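You operate a simulated robot arm through the tools that you are given. There is no shell and no other tool.

You run a simulated robot arm. Do the job below in one go: nothing can be reset, and whatever is moved stays where it is left.

JOB
Switch the scope off, uncouple the yellow probe and stand both its ends in the probe stand.
Fine: off before uncoupling; connector in the hole by the meter, probe in the narrow hole.

Only the result counts: the job must be done as asked and must still hold three seconds after the hand-in. Knocking over, shifting, dropping, spilling or breaking anything else fails it.

ROBOT AND FRAMES
A 7-joint arm with a two-finger parallel gripper, fixed in place. Base frame: the origin is at the foot of the arm, x ahead of it, y to its left, z up; the work surface is at about z = 0.75. Readings come in m, degrees, newtons and seconds.
With the tool pointing down near the work surface it reaches from about 0.52 to 0.96 m from the base axis. Its first joint turns from -166.0 to 166.0 degrees. Payload 3.91 kg.
Tool frame: the origin (TCP) lies between the finger pads and is the grasp point; the fingertips stand 0.03 m ahead of it; z points along the fingers, y is the line along which they close. Largest opening 0.11 m; finger width 0.02, thickness 0.01; the body of the gripper, 0.048 by 0.112 m, starts 0.055 m behind the TCP.
Orientation is that of the tool frame in the base frame, as a unit quaternion [x, y, z, w]. With the fingers straight down and closing along the base's y, the tool's x points along the base's -x, its y along +y and its z along -z.

CONTROLS
- The arm moves only by the tool nudge_tool. Its arguments are lists of equal length, an entry for each row: "gripper": the finger opening in m, from 0 to 0.11; "offset": the shift along the tool's x, y, z in units of 30 mm (1.0 is 30 mm), a list of three; "rot": the turn, a rotation vector about the tool's x, y, z in units of 4 degrees (1.0 is 4 degrees), a list of three. In form: {"gripper": [gripper, ...], "offset": [[x, y, z], ...], "rot": [[ax, ay, az], ...]}. A call has 1 to 20 rows; each row shifts and turns the commanded pose from where the row before left it, along the tool's axes as they then stand. A call with a number of a shift or a turn outside -1 to 1 is refused whole. Rows are played at 5 a second. More than 0.05 m and 8.6 degrees between two rows, or a gripper value outside its range, and nothing of the call is played. Where a pose cannot be reached the arm comes as near as it can. A force on the tool above 40 N (or 10 N above the force at the start of the call, whichever is more), or a blocked arm, ends the call early, and 0.2 s more pass. Each finger travels about 0.072 m/s and halts on what it meets, pressing with about 42 N; the grip force reading is that of the motor and also rises with nothing between the fingers. The clock runs only during rows and for 0.2 s after the last one: add rows that do not move to give the fingers time. The reply holds the time, the measured pose of the TCP, the force on the tool along the base axes, the opening and the grip force, in the units named above and with some noise, with the torque about the TCP (base axes, N m) and any sound that the robot's microphone picked up.
- Cameras (640 x 400 px; columns grow to the right, rows downward): "scene" is fixed at [0.2209, -0.4998, 1.3946]; the picture's right is [0.45, -0.89, 0.00], its down [-0.54, -0.28, -0.79] and it looks along [0.71, 0.36, -0.61] (base axes); focal length 286 px, centre (320, 200). "wrist" rides on the gripper at [0.072, 0.017, -0.103] in the tool frame; the picture's right is [-0.23, 0.97, 0.00], its down [-0.76, -0.18, -0.62] and it looks along [-0.61, -0.14, 0.78] (tool axes); focal length 222 px, centre (320, 200). There is no depth. A picture from a camera that has moved, and an enlarged one, comes with that camera's place and axes in the base frame and with its lens.
- snapshot(camera): a new picture of that camera. No time passes.
- slide_trunk(by): slides the trunk up (or, below 0, down) by that many m; the arm rides with it, the base frame stays. It gives what a move gives, with no picture.
- close_up(camera, box): a new picture of the part [left, top, right, bottom] of that camera's present view, enlarged. No time passes.
- close_job(): hands the job in; it is judged then, once.

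Places have to be worked out from the pictures, the camera data and where the tool is seen. Open the gripper and draw the arm clear of the work before you hand the job in, unless the task says otherwise.

The tools are called after ">>>" as name(argument=value, ...) on one line, values as JSON. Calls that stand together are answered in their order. nudge_tool: Moves the arm, as the interface text tells. Its arguments: {"type":"object","properties":{"gripper":{"type":"array"},"offset":{"type":"array"},"rot":{"type":"array"}},"required":["gripper","offset","rot"]} The other tools are called the same way: slide_trunk (by) slides the trunk up or down; snapshot (camera) takes a picture; close_up (camera, box) takes an enlarged picture of a part of a camera's view; close_job () hands the job in.

At the start:

```text
time_s: 0.0
tcp_pos: [0.5067, -0.2309, 1.2179]
ee_rot: [0.001, 1.0, -0.001, 0.0]
force: [-0.1, -0.4, -0.3]
torque: [-0.02, -0.03, 0.01]
gripper_width: 0.1103
grasp_force: 0.0
trunk travel left (down, up): [-0.575, 0.107]
```

scene: 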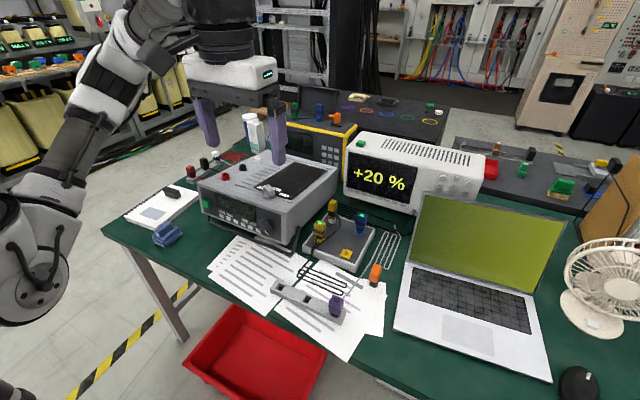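
wrist: 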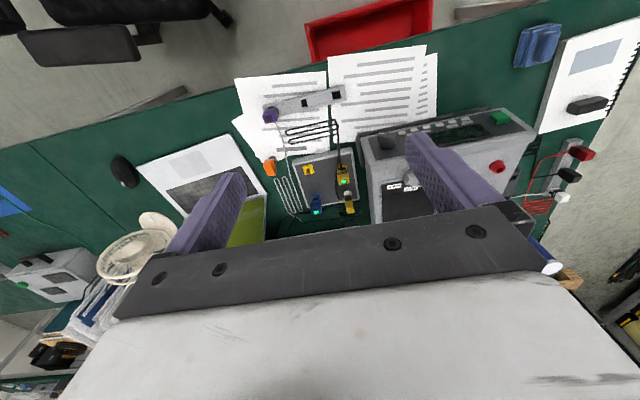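

I'll start by enlarging the pictures to identify the scope, the probes, the stand and the switches.

>>> close_up(camera="scene", box=[260, 180, 420, 280])

>>> close_up(camera="scene", box=[180, 220, 400, 360])

>>> close_up(camera="wrist", box=[240, 70, 400, 230])

>>> close_up(camera="scene", box=[180, 140, 340, 250])

>>> close_up(camera="scene", box=[330, 120, 500, 230])

```text
4.00 times, centred on (340, 230) of scene
camera zoom: at [0.2209, -0.4998, 1.3946], right [0.45, -0.89, 0.0], down [-0.54, -0.28, -0.79], along [0.71, 0.36, -0.61], focal length 1144 px, centre (240, 80)
```

zoom: 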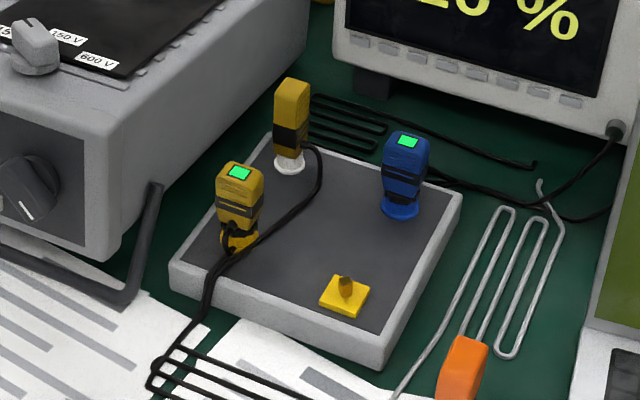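

```text
2.86 times, centred on (290, 290) of scene
camera zoom: at [0.2209, -0.4998, 1.3946], right [0.45, -0.89, 0.0], down [-0.54, -0.28, -0.79], along [0.71, 0.36, -0.61], focal length 817 px, centre (406, -57)
```

zoom: 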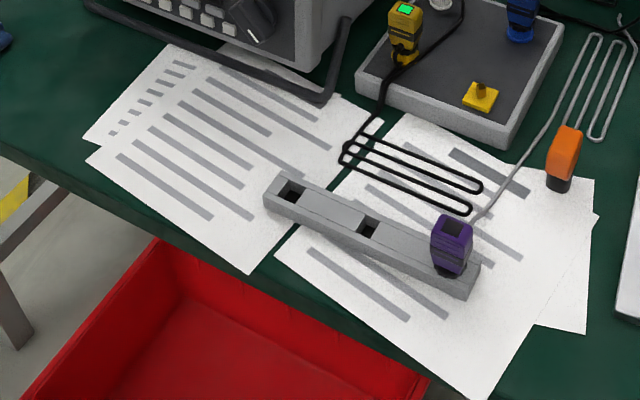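

```text
2.50 times, centred on (320, 150) of wrist
camera zoom: at [0.4316, -0.2139, 1.3206], right [0.23, 0.97, 0.0], down [0.76, -0.18, 0.62], along [0.61, -0.14, -0.78], focal length 555 px, centre (320, 325)
```

zoom: 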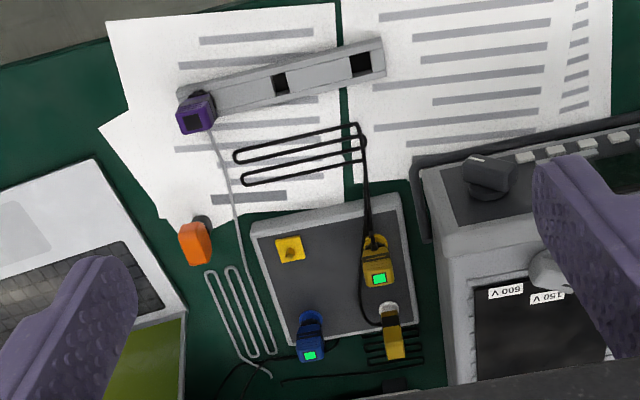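

```text
3.64 times, centred on (260, 195) of scene
camera zoom: at [0.2209, -0.4998, 1.3946], right [0.45, -0.89, 0.0], down [-0.54, -0.28, -0.79], along [0.71, 0.36, -0.61], focal length 1040 px, centre (538, 218)
```

zoom: 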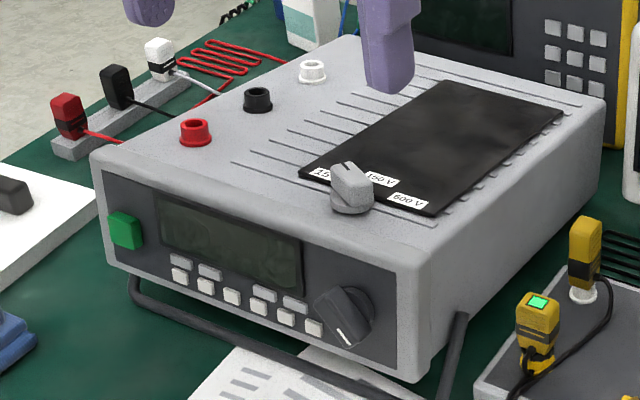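

```text
3.64 times, centred on (415, 175) of scene
camera zoom: at [0.2209, -0.4998, 1.3946], right [0.45, -0.89, 0.0], down [-0.54, -0.28, -0.79], along [0.71, 0.36, -0.61], focal length 1040 px, centre (-26, 291)
```

zoom: 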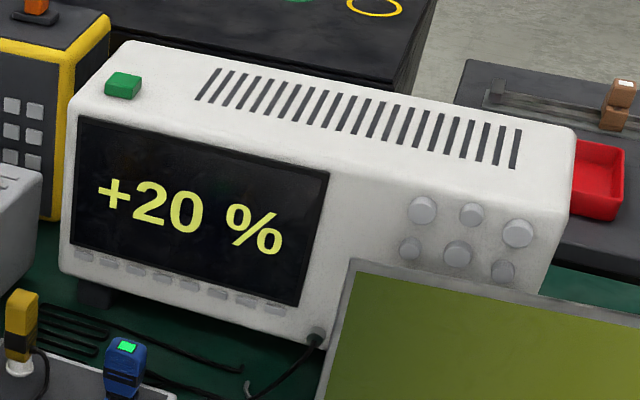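

The white instrument showing "+20 %" looks like the scope, with a green power button on its top. The grey bar on the papers is the stand. The scope seems far off, so I'll tilt the tool forward where it is, with free air all around, to get a second view and locate things.

>>> nudge_tool(gripper=[0.11, 0.11, 0.11, 0.11, 0.11, 0.11, 0.11, 0.11], offset=[[0, 0, 0], [0, 0, 0], [0, 0, 0], [0, 0, 0], [0, 0, 0], [0, 0, 0], [0, 0, 0], [0, 0, 0]], rot=[[0, -1, 0], [0, -1, 0], [0, -1, 0], [0, -1, 0], [0, -1, 0], [0, -1, 0], [0, -1, 0], [0, -1, 0]])

>>> snapshot(camera="wrist")

>>> snapshot(camera="scene")

```text
time_s: 1.8
tcp_pos: [0.5058, -0.2314, 1.216]
ee_rot: [0.001, 0.961, -0.001, 0.277]
force: [0.7, 0.8, -0.2]
torque: [0.0, 0.03, 0.03]
gripper_width: 0.1102
grasp_force: 0.1
trunk travel left (down, up): [-0.575, 0.107]
```

```text
taken
camera wrist: at [0.3881, -0.2143, 1.2658], right [0.19, 0.97, 0.12], down [0.31, -0.18, 0.93], along [0.93, -0.14, -0.34], focal length 222 px, centre (320, 200)
```

wrist: 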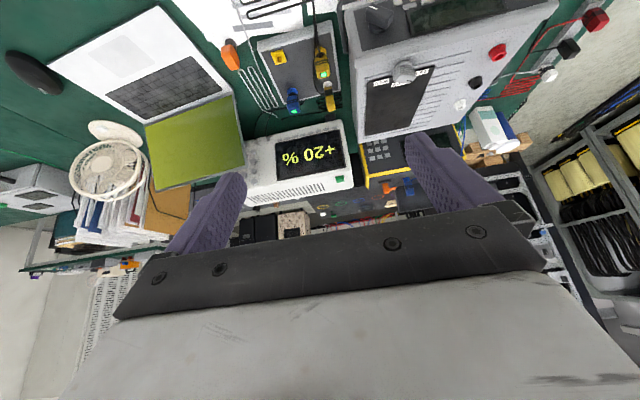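

```text
taken
```

scene: 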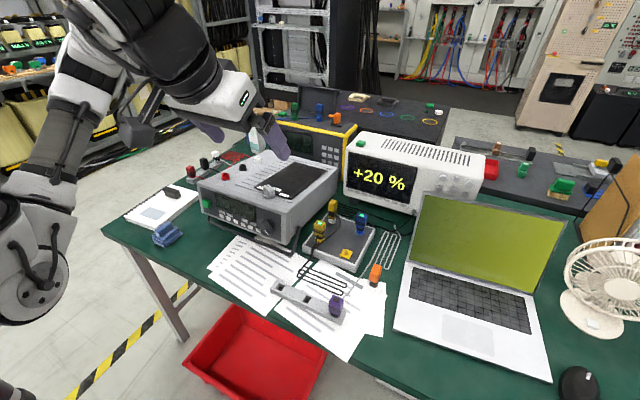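

The tilted wrist view shows the scope with the green button on its top. I'll enlarge it, along with the board and the stand, to triangulate.

>>> close_up(camera="wrist", box=[230, 110, 390, 210])

>>> close_up(camera="wrist", box=[230, 20, 390, 120])

>>> close_up(camera="scene", box=[330, 125, 410, 175])

>>> close_up(camera="scene", box=[260, 270, 360, 330])

```text
4.00 times, centred on (310, 160) of wrist
camera zoom: at [0.3881, -0.2143, 1.2658], right [0.19, 0.97, 0.12], down [0.31, -0.18, 0.93], along [0.93, -0.14, -0.34], focal length 888 px, centre (360, 360)
```

zoom: 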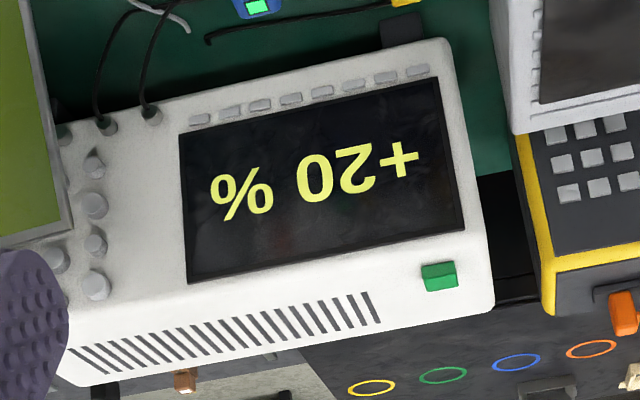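

```text
4.00 times, centred on (310, 70) of wrist
camera zoom: at [0.3881, -0.2143, 1.2658], right [0.19, 0.97, 0.12], down [0.31, -0.18, 0.93], along [0.93, -0.14, -0.34], focal length 888 px, centre (360, 720)
```

zoom: 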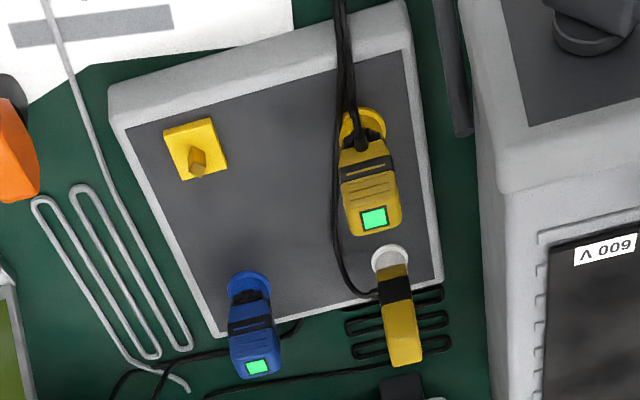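

```text
8.00 times, centred on (370, 150) of scene
camera zoom: at [0.2209, -0.4998, 1.3946], right [0.45, -0.89, 0.0], down [-0.54, -0.28, -0.79], along [0.71, 0.36, -0.61], focal length 2288 px, centre (-80, 600)
```

zoom: 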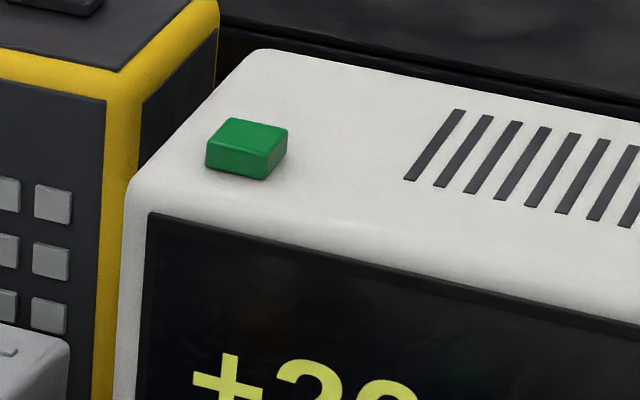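

```text
6.40 times, centred on (310, 300) of scene
camera zoom: at [0.2209, -0.4998, 1.3946], right [0.45, -0.89, 0.0], down [-0.54, -0.28, -0.79], along [0.71, 0.36, -0.61], focal length 1830 px, centre (384, -440)
```

zoom: 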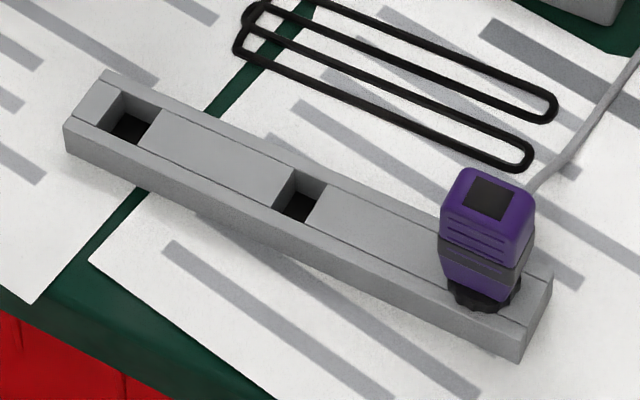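

From the two views the button top sits near (1.02, -0.24, 0.985). I'll close the fingers and move forward at this height, keeping the tilt, to see whether the spot can be reached.

>>> nudge_tool(gripper=[0.1, 0.08, 0.06, 0.04, 0.02, 0, 0, 0, 0, 0, 0, 0, 0, 0, 0, 0, 0, 0], offset=[[-0.779, -0.02, 0.49], [-0.779, -0.02, 0.49], [-0.779, -0.02, 0.49], [-0.779, -0.02, 0.49], [-0.779, -0.02, 0.49], [-0.779, -0.02, 0.49], [-0.779, -0.02, 0.49], [-0.779, -0.02, 0.49], [-0.779, -0.02, 0.49], [-0.779, -0.02, 0.49], [-0.779, -0.02, 0.49], [-0.779, -0.02, 0.49], [-0.779, -0.02, 0.49], [-0.779, -0.02, 0.49], [-0.779, -0.02, 0.49], [-0.779, -0.02, 0.49], [-0.779, -0.02, 0.49], [0, 0, 0]], rot=[[0, 0, 0], [0, 0, 0], [0, 0, 0], [0, 0, 0], [0, 0, 0], [0, 0, 0], [0, 0, 0], [0, 0, 0], [0, 0, 0], [0, 0, 0], [0, 0, 0], [0, 0, 0], [0, 0, 0], [0, 0, 0], [0, 0, 0], [0, 0, 0], [0, 0, 0], [0, 0, 0]])

>>> snapshot(camera="wrist")

>>> snapshot(camera="scene")

```text
time_s: 5.6
tcp_pos: [0.9507, -0.2342, 1.2097]
ee_rot: [0.001, 0.961, 0.0, 0.277]
force: [0.1, 0.4, 0.3]
torque: [-0.01, 0.01, 0.0]
gripper_width: 0.0
grasp_force: 37.8
out of reach, approached as far as the arm can: row 17
trunk travel left (down, up): [-0.575, 0.107]
```

```text
taken
camera wrist: at [0.8343, -0.2168, 1.2595], right [0.19, 0.97, 0.12], down [0.31, -0.18, 0.93], along [0.93, -0.14, -0.34], focal length 222 px, centre (320, 200)
```

wrist: 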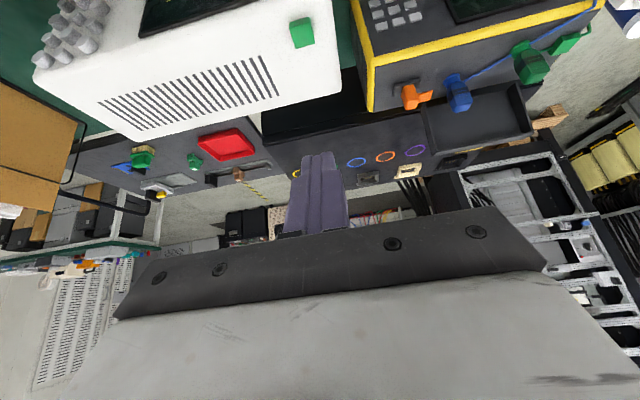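

```text
taken
```

scene: 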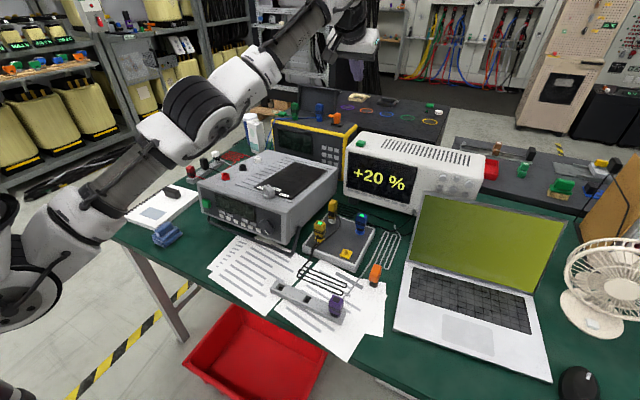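

The reach runs out at this height, and the arm rises up from a lower shoulder, so lower should reach farther. I'll descend 0.1 m, staying well above the scope, and check.

>>> nudge_tool(gripper=[0, 0, 0, 0, 0], offset=[[0.443, 0, 0.706], [0.443, 0, 0.706], [0.443, 0, 0.706], [0.443, 0, 0.706], [0, 0, 0]], rot=[[0, 0, 0], [0, 0, 0], [0, 0, 0], [0, 0, 0], [0, 0, 0]])

>>> snapshot(camera="wrist")

>>> close_up(camera="scene", box=[300, 50, 460, 150])

```text
time_s: 6.8
tcp_pos: [0.9513, -0.2334, 1.1069]
ee_rot: [0.0, 0.961, 0.0, 0.275]
force: [-0.5, 0.0, -0.1]
torque: [-0.04, -0.01, -0.04]
gripper_width: 0.0001
grasp_force: 37.3
trunk travel left (down, up): [-0.575, 0.107]
```

```text
taken
camera wrist: at [0.834, -0.2166, 1.1567], right [0.19, 0.97, 0.12], down [0.32, -0.18, 0.93], along [0.93, -0.14, -0.34], focal length 222 px, centre (320, 200)
```

wrist: 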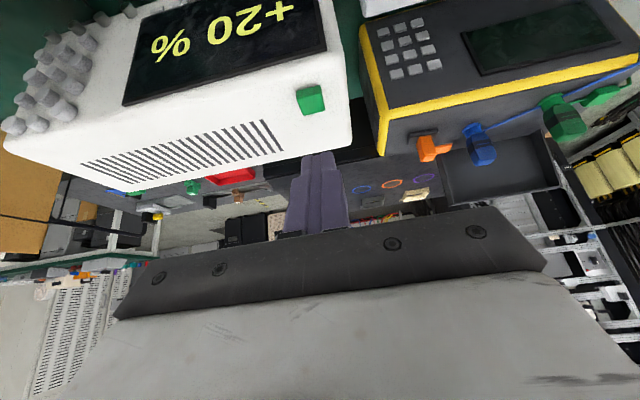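

```text
4.00 times, centred on (380, 100) of scene
camera zoom: at [0.2209, -0.4998, 1.3946], right [0.45, -0.89, 0.0], down [-0.54, -0.28, -0.79], along [0.71, 0.36, -0.61], focal length 1144 px, centre (80, 600)
```

zoom: 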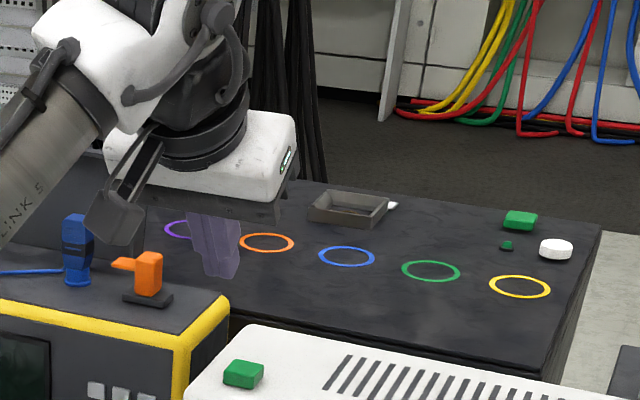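

Button now triangulates to about (1.018, -0.240, 0.98). I'll move along the tool axis until the tip hovers about 3 cm above it.

>>> nudge_tool(gripper=[0, 0, 0, 0], offset=[[-0.044, -0.078, 0.973], [-0.044, -0.078, 0.973], [-0.044, -0.078, 0.973], [0, 0, 0]], rot=[[0, 0, 0], [0, 0, 0], [0, 0, 0], [0, 0, 0]])

>>> snapshot(camera="wrist")

>>> close_up(camera="scene", box=[320, 100, 400, 150])

```text
time_s: 7.8
tcp_pos: [1.0017, -0.2416, 1.0361]
ee_rot: [-0.001, 0.961, 0.0, 0.275]
force: [0.4, 0.1, -0.1]
torque: [0.03, 0.03, 0.0]
gripper_width: 0.0
grasp_force: 38.2
trunk travel left (down, up): [-0.575, 0.107]
```

```text
taken
camera wrist: at [0.8835, -0.2246, 1.0853], right [0.19, 0.97, 0.12], down [0.32, -0.18, 0.93], along [0.93, -0.14, -0.34], focal length 222 px, centre (320, 200)
```

wrist: 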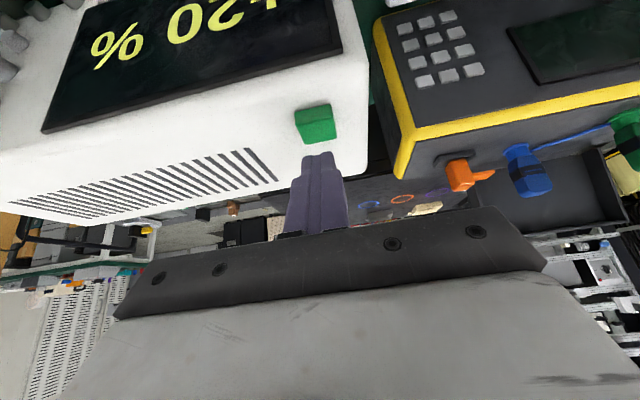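

```text
8.00 times, centred on (360, 125) of scene
camera zoom: at [0.2209, -0.4998, 1.3946], right [0.45, -0.89, 0.0], down [-0.54, -0.28, -0.79], along [0.71, 0.36, -0.61], focal length 2288 px, centre (0, 800)
```

zoom: 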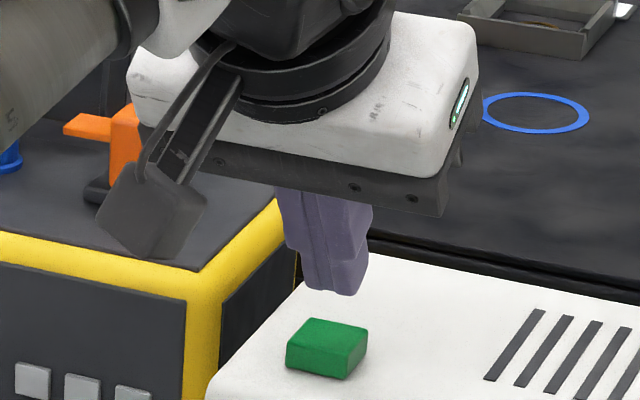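

The tip is close above the button; I'll enlarge both views to separate the button's top face from its front face before pressing.

>>> close_up(camera="wrist", box=[270, 80, 370, 180])

>>> close_up(camera="scene", box=[340, 115, 380, 155])

```text
4.00 times, centred on (320, 130) of wrist
camera zoom: at [0.8835, -0.2246, 1.0853], right [0.19, 0.97, 0.12], down [0.32, -0.18, 0.93], along [0.93, -0.14, -0.34], focal length 888 px, centre (320, 480)
```

zoom: 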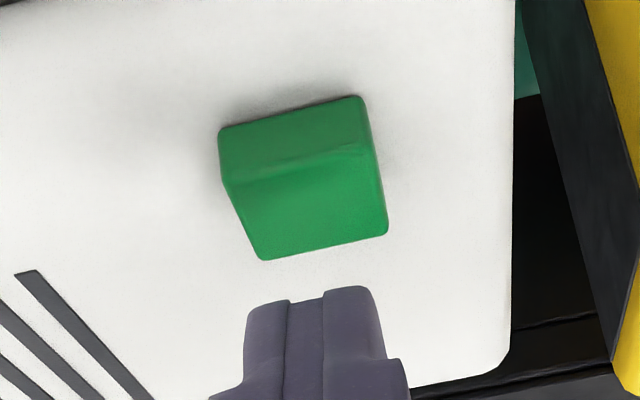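

```text
10.00 times, centred on (360, 135) of scene
camera zoom: at [0.2209, -0.4998, 1.3946], right [0.45, -0.89, 0.0], down [-0.54, -0.28, -0.79], along [0.71, 0.36, -0.61], focal length 2860 px, centre (-80, 850)
```

zoom: 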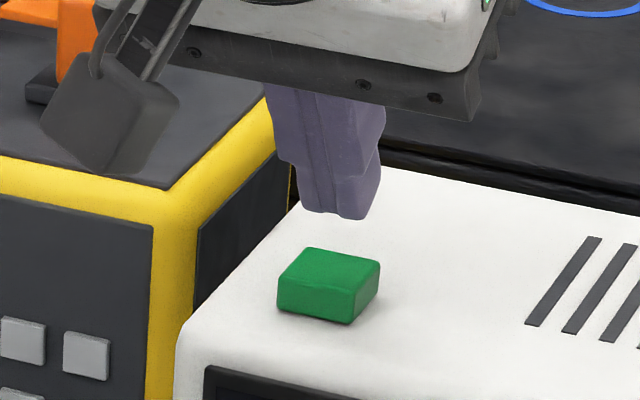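

The button's top seems 10–25 mm below the tip and slightly nearer to me. I'll shift back a few mm, lower about 10 mm in small steps, and watch the force.

>>> nudge_tool(gripper=[0, 0, 0, 0, 0], offset=[[0.113, 0, -0.07], [0.071, 0, 0.113], [0.071, 0, 0.113], [0.035, 0, 0.057], [0, 0, 0]], rot=[[0, 0, 0], [0, 0, 0], [0, 0, 0], [0, 0, 0], [0, 0, 0]])

>>> close_up(camera="wrist", box=[270, 80, 370, 180])

>>> close_up(camera="scene", box=[340, 115, 380, 155])

```text
time_s: 9.0
tcp_pos: [0.9974, -0.2413, 1.0259]
ee_rot: [0.0, 0.961, 0.0, 0.276]
force: [0.5, -0.9, -0.1]
torque: [-0.04, -0.02, 0.0]
gripper_width: 0.0004
grasp_force: 38.2
trunk travel left (down, up): [-0.575, 0.107]
```

```text
4.00 times, centred on (320, 130) of wrist
camera zoom: at [0.8801, -0.2242, 1.0746], right [0.19, 0.97, 0.12], down [0.32, -0.18, 0.93], along [0.93, -0.14, -0.34], focal length 888 px, centre (320, 480)
```

zoom: 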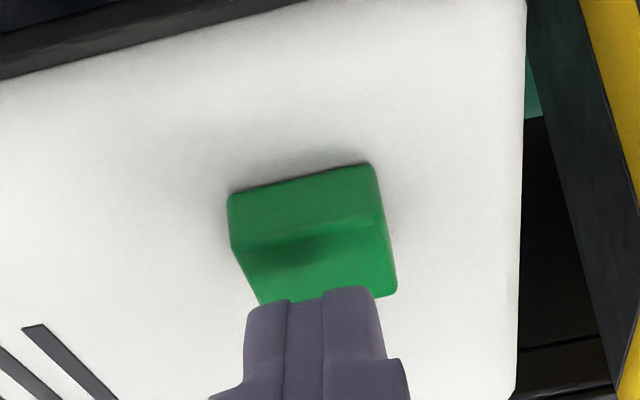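

```text
10.00 times, centred on (360, 135) of scene
camera zoom: at [0.2209, -0.4998, 1.3946], right [0.45, -0.89, 0.0], down [-0.54, -0.28, -0.79], along [0.71, 0.36, -0.61], focal length 2860 px, centre (-80, 850)
```

zoom: 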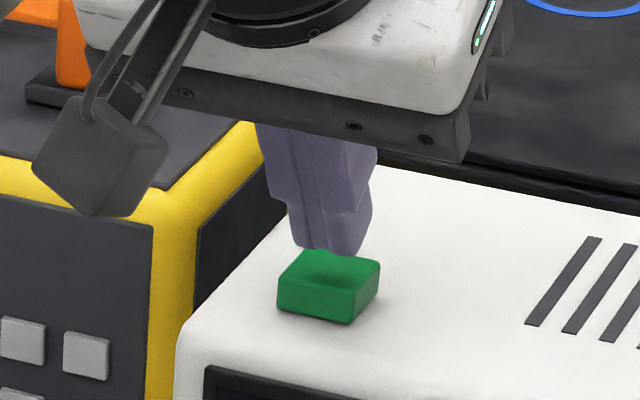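

The finger's shadow now lies on the button top, well centred and a few mm above. I'll press straight down in 2 mm steps.

>>> nudge_tool(gripper=[0, 0, 0, 0, 0], offset=[[0.035, 0, 0.057], [0.035, 0, 0.057], [0.035, 0, 0.057], [0.035, 0, 0.057], [0, 0, 0]], rot=[[0, 0, 0], [0, 0, 0], [0, 0, 0], [0, 0, 0], [0, 0, 0]])

>>> close_up(camera="wrist", box=[270, 80, 370, 180])

>>> close_up(camera="scene", box=[330, 115, 430, 215])

```text
time_s: 10.2
tcp_pos: [0.9972, -0.242, 1.0183]
ee_rot: [0.0, 0.961, 0.0, 0.277]
force: [0.2, -0.2, 1.2]
torque: [0.0, 0.01, 0.01]
gripper_width: 0.0001
grasp_force: 37.1
trunk travel left (down, up): [-0.575, 0.107]
```

```text
4.00 times, centred on (320, 130) of wrist
camera zoom: at [0.8797, -0.2249, 1.067], right [0.19, 0.97, 0.12], down [0.32, -0.18, 0.93], along [0.93, -0.14, -0.34], focal length 888 px, centre (320, 480)
```

zoom: 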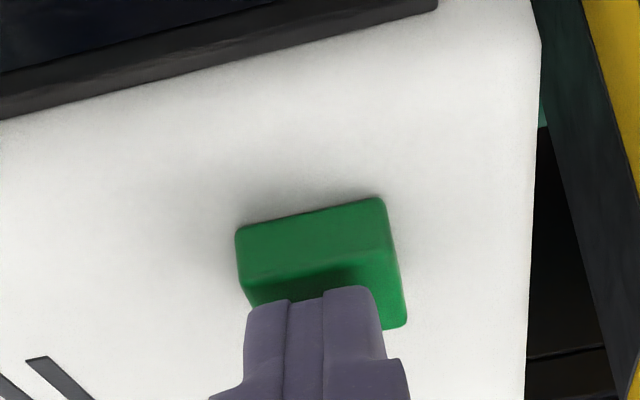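

```text
4.00 times, centred on (380, 165) of scene
camera zoom: at [0.2209, -0.4998, 1.3946], right [0.45, -0.89, 0.0], down [-0.54, -0.28, -0.79], along [0.71, 0.36, -0.61], focal length 1144 px, centre (80, 340)
```

zoom: 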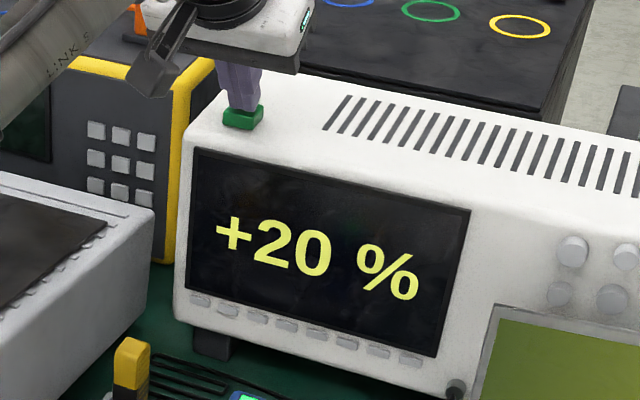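

No firm contact yet (about 1 N) and the display is still on. I'll continue down in 2 mm steps.

>>> nudge_tool(gripper=[0, 0, 0, 0], offset=[[0.035, 0, 0.057], [0.035, 0, 0.057], [0.035, 0, 0.057], [0, 0, 0]], rot=[[0, 0, 0], [0, 0, 0], [0, 0, 0], [0, 0, 0]])

>>> close_up(camera="scene", box=[330, 115, 430, 215])

```text
time_s: 11.2
tcp_pos: [0.9959, -0.2421, 1.0125]
ee_rot: [0.0, 0.961, 0.0, 0.277]
force: [2.9, -0.2, 8.4]
torque: [-0.04, -0.21, -0.03]
gripper_width: 0.0
grasp_force: 37.5
trunk travel left (down, up): [-0.575, 0.107]
heard: click
```

```text
4.00 times, centred on (380, 165) of scene
camera zoom: at [0.2209, -0.4998, 1.3946], right [0.45, -0.89, 0.0], down [-0.54, -0.28, -0.79], along [0.71, 0.36, -0.61], focal length 1144 px, centre (80, 340)
```

zoom: 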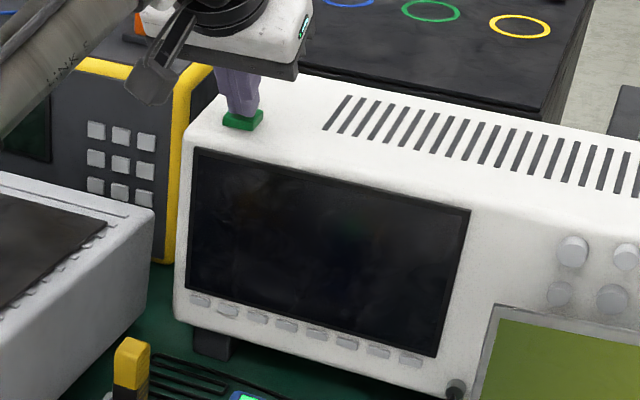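

A click sounded and the display is dark. I'll lift straight off and verify it stays off.

>>> nudge_tool(gripper=[0, 0, 0, 0, 0], offset=[[-0.443, 0, -0.706], [-0.443, 0, -0.706], [-0.443, 0, -0.706], [-0.443, 0, -0.706], [0, 0, 0]], rot=[[0, 0, 0], [0, 0, 0], [0, 0, 0], [0, 0, 0], [0, 0, 0]])

>>> snapshot(camera="scene")

>>> close_up(camera="scene", box=[290, 190, 390, 270])

```text
time_s: 12.4
tcp_pos: [0.9922, -0.2406, 1.1078]
ee_rot: [0.0, 0.961, 0.0, 0.275]
force: [0.2, -0.8, 1.0]
torque: [0.03, 0.01, 0.0]
gripper_width: 0.0
grasp_force: 37.7
out of reach, approached as far as the arm can: row 4
trunk travel left (down, up): [-0.575, 0.107]
```

```text
taken
```

scene: 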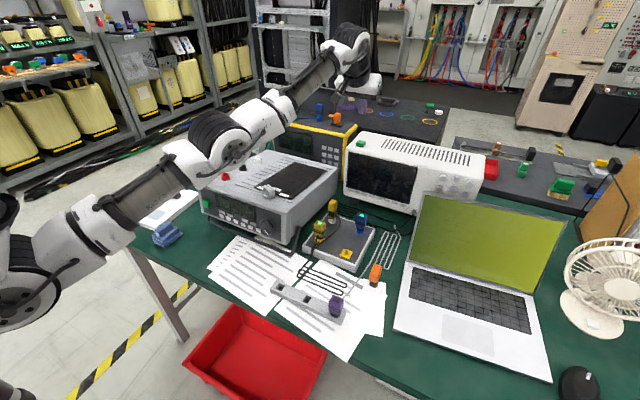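

```text
5.00 times, centred on (340, 230) of scene
camera zoom: at [0.2209, -0.4998, 1.3946], right [0.45, -0.89, 0.0], down [-0.54, -0.28, -0.79], along [0.71, 0.36, -0.61], focal length 1430 px, centre (220, 50)
```

zoom: 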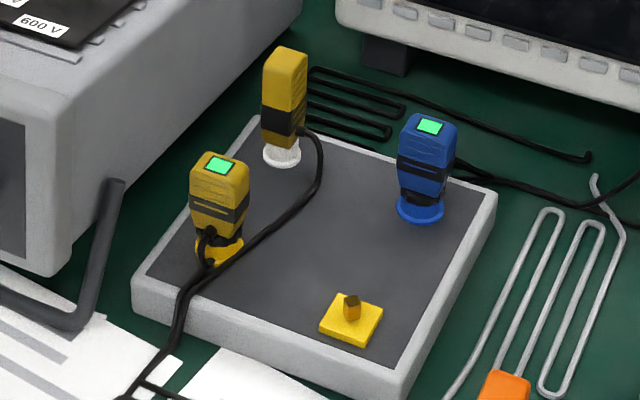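

The scope stays off. The green windows on the coupled plugs are still green while the purple plug in the stand shows a dark one, so green probably marks a bayonet lock that needs a twist. I'll back off, bring the tool vertical over the board and look from closer.

>>> nudge_tool(gripper=[0, 0, 0, 0, 0, 0, 0.02, 0.04, 0.06, 0.08, 0.08, 0.08, 0.08, 0.08, 0.08], offset=[[0.793, 0, -0.827], [0.793, 0, -0.827], [0.793, 0, -0.827], [0.793, 0, -0.827], [0.793, 0, -0.827], [0.793, 0, -0.827], [0, 0, 0], [0, 0, 0], [0, 0, 0], [0, 0, 0], [0, 0, 0], [0, 0, 0], [0, 0, 0], [0, 0, 0], [0, 0, 0]], rot=[[0, 0, 0], [0, 0, 0], [0, 0, 0], [0, 0, 0], [0, 0, 0], [0, 0, 0], [0, 1, 0], [0, 1, 0], [0, 1, 0], [0, 1, 0], [0, 1, 0], [0, 1, 0], [0, 1, 0], [0, 1, 0], [0, 0, 0]])

>>> snapshot(camera="wrist")

```text
time_s: 15.6
tcp_pos: [0.7924, -0.2406, 1.16]
ee_rot: [0.0, 1.0, 0.0, 0.0]
force: [-0.7, 1.2, 0.3]
torque: [0.01, 0.0, 0.0]
gripper_width: 0.0801
grasp_force: 0.1
trunk travel left (down, up): [-0.575, 0.107]
```

```text
taken
camera wrist: at [0.7187, -0.2231, 1.2642], right [0.23, 0.97, 0.0], down [0.76, -0.18, 0.62], along [0.61, -0.14, -0.78], focal length 222 px, centre (320, 200)
```

wrist: 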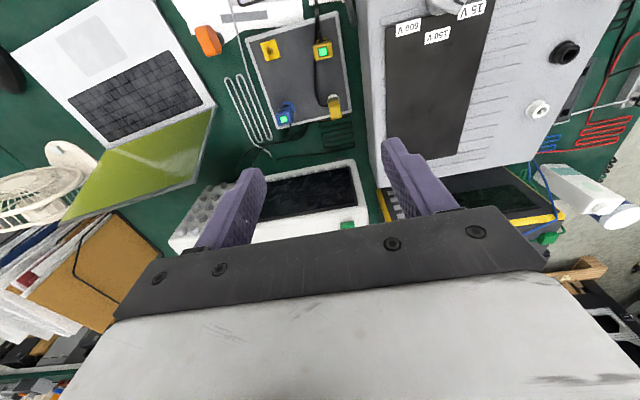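

Now I'll lower to about z = 1.0 above the connector for a close look.

>>> nudge_tool(gripper=[0.08, 0.08, 0.08, 0.08, 0.08, 0.08, 0.08], offset=[[0.389, 0.083, 0.889], [0.389, 0.083, 0.889], [0.389, 0.083, 0.889], [0.389, 0.083, 0.889], [0.389, 0.083, 0.889], [0.389, 0.083, 0.889], [0, 0, 0]], rot=[[0, 0, 0], [0, 0, 0], [0, 0, 0], [0, 0, 0], [0, 0, 0], [0, 0, 0], [0, 0, 0]])

>>> close_up(camera="wrist", box=[220, 40, 420, 220])

>>> snapshot(camera="wrist")

```text
time_s: 17.2
tcp_pos: [0.7219, -0.224, 0.9968]
ee_rot: [0.0, 1.0, 0.0, 0.0]
force: [-0.7, -0.2, 0.3]
torque: [0.02, 0.0, -0.01]
gripper_width: 0.0799
grasp_force: 0.2
trunk travel left (down, up): [-0.575, 0.107]
```

```text
2.22 times, centred on (320, 130) of wrist
camera zoom: at [0.6479, -0.2067, 1.1017], right [0.23, 0.97, 0.0], down [0.76, -0.18, 0.62], along [0.61, -0.14, -0.78], focal length 494 px, centre (320, 356)
```

zoom: 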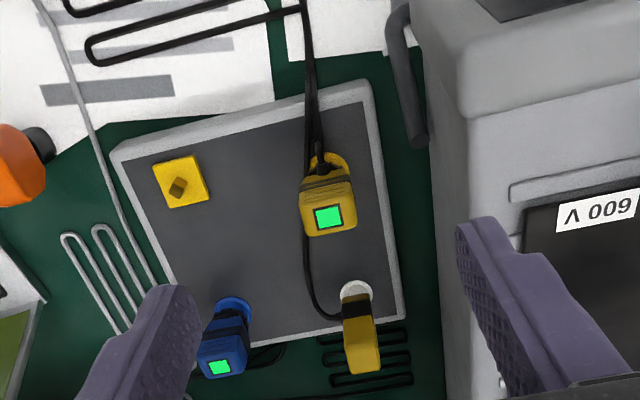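

```text
taken
camera wrist: at [0.6479, -0.2067, 1.1017], right [0.23, 0.97, 0.0], down [0.76, -0.18, 0.62], along [0.61, -0.14, -0.78], focal length 222 px, centre (320, 200)
```

wrist: 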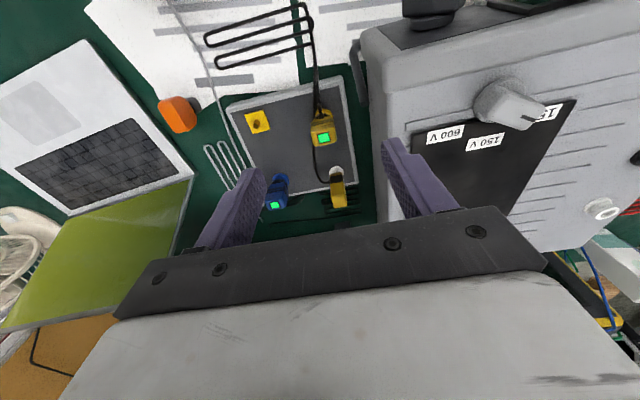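

I'll enlarge the connector and the probe to get their centres and yaw.

>>> close_up(camera="wrist", box=[295, 95, 355, 155])

>>> close_up(camera="wrist", box=[300, 155, 360, 215])

>>> close_up(camera="scene", box=[300, 185, 370, 245])

```text
6.67 times, centred on (325, 125) of wrist
camera zoom: at [0.6479, -0.2067, 1.1017], right [0.23, 0.97, 0.0], down [0.76, -0.18, 0.62], along [0.61, -0.14, -0.78], focal length 1481 px, centre (287, 700)
```

zoom: 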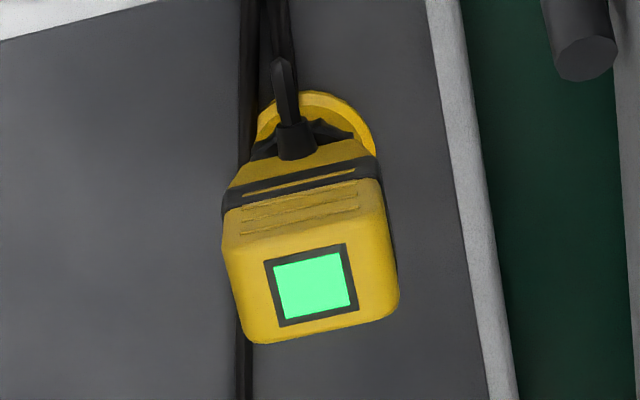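

```text
6.67 times, centred on (330, 185) of wrist
camera zoom: at [0.6479, -0.2067, 1.1017], right [0.23, 0.97, 0.0], down [0.76, -0.18, 0.62], along [0.61, -0.14, -0.78], focal length 1481 px, centre (253, 300)
```

zoom: 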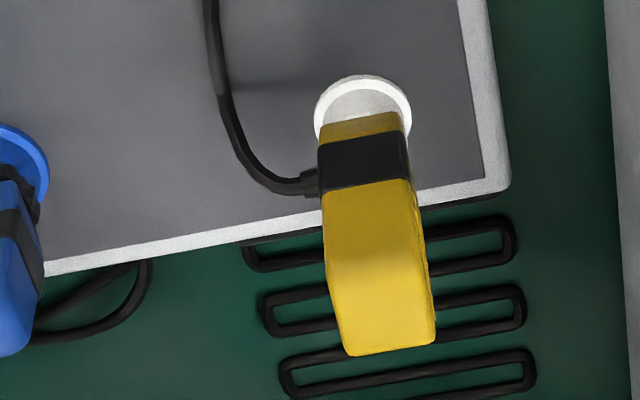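

```text
6.67 times, centred on (335, 215) of scene
camera zoom: at [0.2209, -0.4998, 1.3946], right [0.45, -0.89, 0.0], down [-0.54, -0.28, -0.79], along [0.71, 0.36, -0.61], focal length 1907 px, centre (220, 100)
```

zoom: 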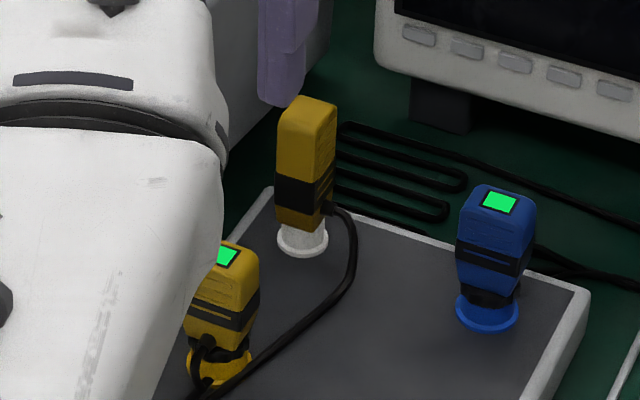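

The connector's window edges come out aligned with the base axes, its centre at about (0.756, -0.227), top near z = 0.843. I'll move over it and stop with the tips just above it to check centring.

>>> nudge_tool(gripper=[0.06, 0.06, 0.06, 0.06, 0.06, 0.06, 0.06], offset=[[-0.57, -0.04, 0], [-0.57, -0.04, 0], [0, 0, 0.8], [0, 0, 0.8], [0, 0, 0.8], [0, 0, 0.8], [0, 0, 0]], rot=[[0, 0, 0], [0, 0, 0], [0, 0, 0], [0, 0, 0], [0, 0, 0], [0, 0, 0], [0, 0, 0]])

>>> snapshot(camera="wrist")

>>> snapshot(camera="scene")

```text
time_s: 18.8
tcp_pos: [0.7562, -0.2261, 0.9048]
ee_rot: [0.0, 1.0, 0.0, 0.0]
force: [0.6, -0.3, 0.6]
torque: [-0.02, 0.0, 0.0]
gripper_width: 0.06
grasp_force: 0.1
trunk travel left (down, up): [-0.575, 0.107]
```

```text
taken
camera wrist: at [0.6834, -0.2091, 1.0082], right [0.23, 0.97, 0.0], down [0.76, -0.18, 0.62], along [0.61, -0.14, -0.78], focal length 222 px, centre (320, 200)
```

wrist: 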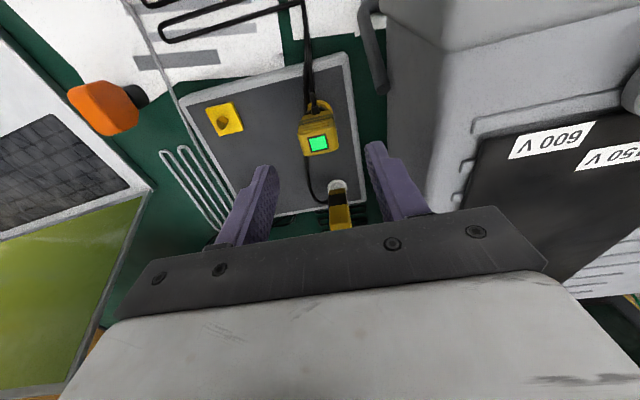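

```text
taken
```

scene: 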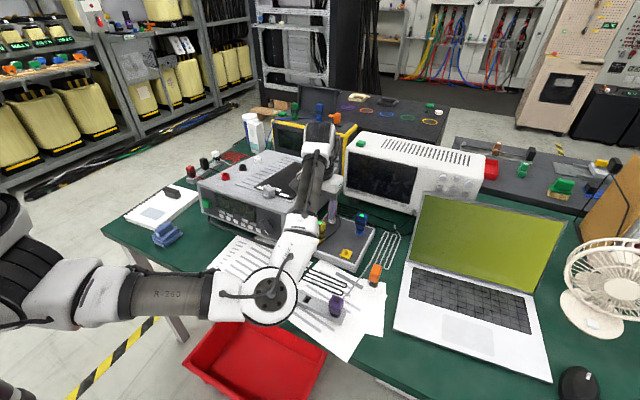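

The arm's elbow has swung low toward the front of the desk. Before descending I'll enlarge that area to judge its clearance from the stand and the table.

>>> close_up(camera="scene", box=[0, 180, 400, 400])

>>> close_up(camera="wrist", box=[270, 80, 370, 230])

```text
1.60 times, centred on (200, 290) of scene
camera zoom: at [0.2209, -0.4998, 1.3946], right [0.45, -0.89, 0.0], down [-0.54, -0.28, -0.79], along [0.71, 0.36, -0.61], focal length 458 px, centre (512, 56)
```

zoom: 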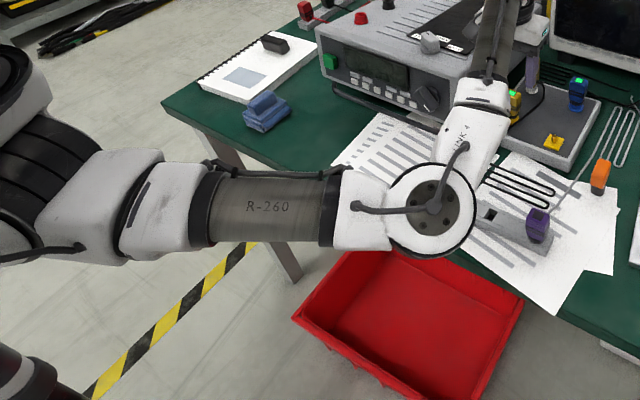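

```text
2.67 times, centred on (320, 155) of wrist
camera zoom: at [0.6834, -0.2091, 1.0082], right [0.23, 0.97, 0.0], down [0.76, -0.18, 0.62], along [0.61, -0.14, -0.78], focal length 592 px, centre (320, 320)
```

zoom: 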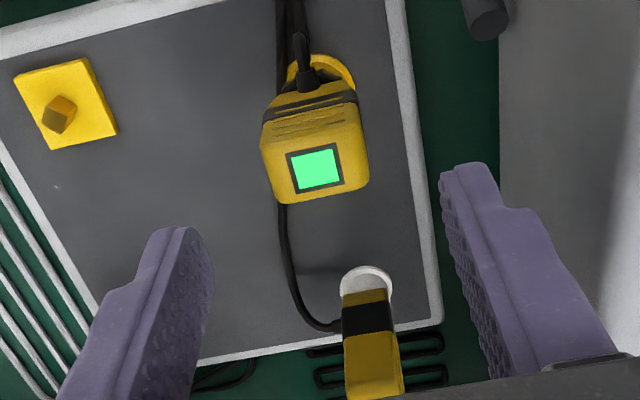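

The elbow sits low, perhaps 10 cm above the desk edge, so I'll raise the trunk by 0.1 m to gain clearance before working down again.

>>> slide_trunk(by=0.1)

>>> snapshot(camera="scene")

```text
time_s: 20.1
tcp_pos: [0.7579, -0.2265, 1.0045]
ee_rot: [0.0, 1.0, 0.001, 0.0]
force: [0.0, 0.5, 0.3]
torque: [0.05, -0.06, 0.0]
gripper_width: 0.0598
grasp_force: 0.1
trunk travel left (down, up): [-0.675, 0.007]
```

```text
taken
```

scene: 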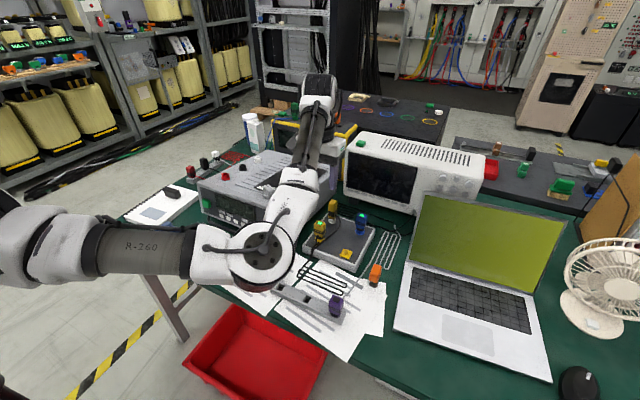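

The elbow shift shows it was at about z = 1.0 and is now at 1.1, so clearance is fine. I'll descend on the connector to TCP z ≈ 0.825 with the fingers 6 cm open.

>>> nudge_tool(gripper=[0.06, 0.06, 0.06, 0.06, 0.06, 0.06, 0.06, 0.06, 0.06], offset=[[0.05, -0.04, 0.75], [0, 0, 0.75], [0, 0, 0.75], [0, 0, 0.75], [0, 0, 0.75], [0, 0, 0.75], [0, 0, 0.75], [0, 0, 0.7], [0, 0, 0]], rot=[[0, 0, 0], [0, 0, 0], [0, 0, 0], [0, 0, 0], [0, 0, 0], [0, 0, 0], [0, 0, 0], [0, 0, 0], [0, 0, 0]])

>>> snapshot(camera="wrist")

>>> snapshot(camera="scene")

```text
time_s: 22.1
tcp_pos: [0.7534, -0.2266, 0.8254]
ee_rot: [0.0, 1.0, 0.0, -0.001]
force: [0.1, -0.5, 0.1]
torque: [-0.01, -0.03, 0.02]
gripper_width: 0.0602
grasp_force: 0.1
trunk travel left (down, up): [-0.675, 0.007]
```

```text
taken
camera wrist: at [0.6803, -0.2088, 0.9296], right [0.23, 0.97, 0.0], down [0.76, -0.18, 0.62], along [0.61, -0.14, -0.78], focal length 222 px, centre (320, 200)
```

wrist: 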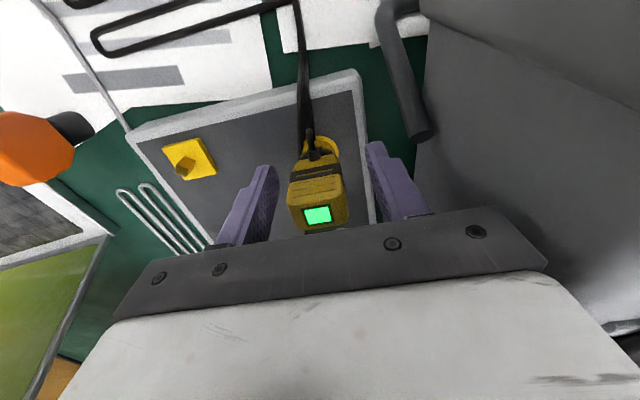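

```text
taken
```

scene: 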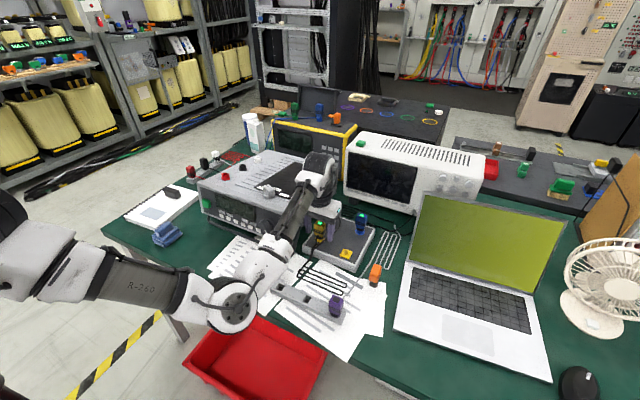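

The connector sits between the fingers, about 3 mm ahead and 1.5 mm to the right of the tool centre. I'll correct that and close gently.

>>> nudge_tool(gripper=[0.06, 0.05, 0.04, 0.03, 0.02, 0.02], offset=[[-0.117, -0.05, 0], [0, 0, 0], [0, 0, 0], [0, 0, 0], [0, 0, 0], [0, 0, 0]], rot=[[0, 0, 0], [0, 0, 0], [0, 0, 0], [0, 0, 0], [0, 0, 0], [0, 0, 0]])

>>> close_up(camera="wrist", box=[240, 120, 420, 240])

>>> close_up(camera="scene", box=[280, 180, 380, 270])

```text
time_s: 23.5
tcp_pos: [0.7577, -0.2279, 0.8266]
ee_rot: [0.001, 1.0, 0.0, 0.0]
force: [0.6, 0.3, 0.2]
torque: [-0.01, -0.01, -0.02]
gripper_width: 0.0288
grasp_force: 42.0
trunk travel left (down, up): [-0.675, 0.007]
```

```text
3.33 times, centred on (330, 180) of wrist
camera zoom: at [0.6842, -0.2106, 0.93], right [0.23, 0.97, 0.0], down [0.76, -0.18, 0.62], along [0.61, -0.14, -0.78], focal length 740 px, centre (287, 267)
```

zoom: 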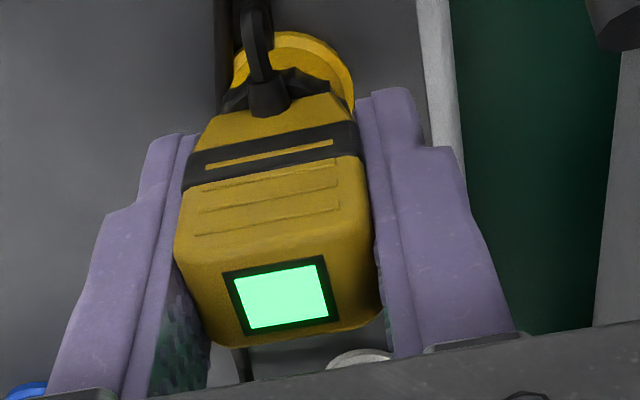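

```text
4.44 times, centred on (330, 225) of scene
camera zoom: at [0.2209, -0.4998, 1.3946], right [0.45, -0.89, 0.0], down [-0.54, -0.28, -0.79], along [0.71, 0.36, -0.61], focal length 1271 px, centre (276, 89)
```

zoom: 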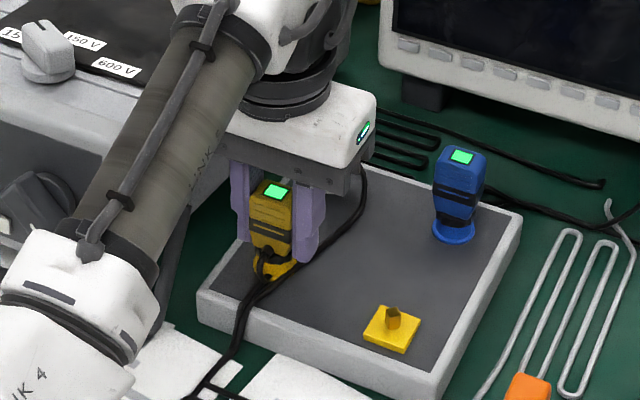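

The connector is held (28.8 mm, 42 N). Like a bayonet plug it should unlock counter-clockwise, so I'll turn it 12° that way (minus about the downward tool z) and watch the torque.

>>> nudge_tool(gripper=[0.02, 0.02, 0.02, 0.02], offset=[[0, 0, 0], [0, 0, 0], [0, 0, 0], [0, 0, 0]], rot=[[0, 0, -1], [0, 0, -1], [0, 0, -1], [0, 0, 0]])

>>> close_up(camera="scene", box=[280, 180, 380, 270])

>>> close_up(camera="wrist", box=[240, 120, 420, 240])

```text
time_s: 24.5
tcp_pos: [0.7582, -0.2271, 0.8263]
ee_rot: [-0.105, 0.994, 0.001, -0.001]
force: [1.1, 3.8, 1.4]
torque: [0.13, -0.05, 0.01]
gripper_width: 0.0287
grasp_force: 42.0
trunk travel left (down, up): [-0.675, 0.007]
```

```text
4.44 times, centred on (330, 225) of scene
camera zoom: at [0.2209, -0.4998, 1.3946], right [0.45, -0.89, 0.0], down [-0.54, -0.28, -0.79], along [0.71, 0.36, -0.61], focal length 1271 px, centre (276, 89)
```

zoom: 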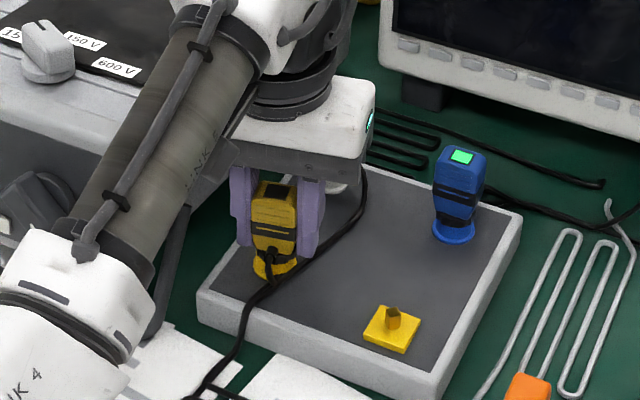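

```text
3.33 times, centred on (330, 180) of wrist
camera zoom: at [0.6825, -0.2261, 0.9299], right [0.02, 1.0, 0.0], down [0.78, -0.01, 0.62], along [0.62, -0.01, -0.78], focal length 740 px, centre (287, 267)
```

zoom: 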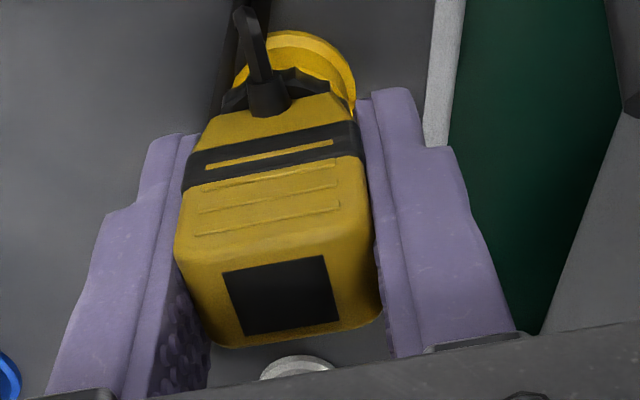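

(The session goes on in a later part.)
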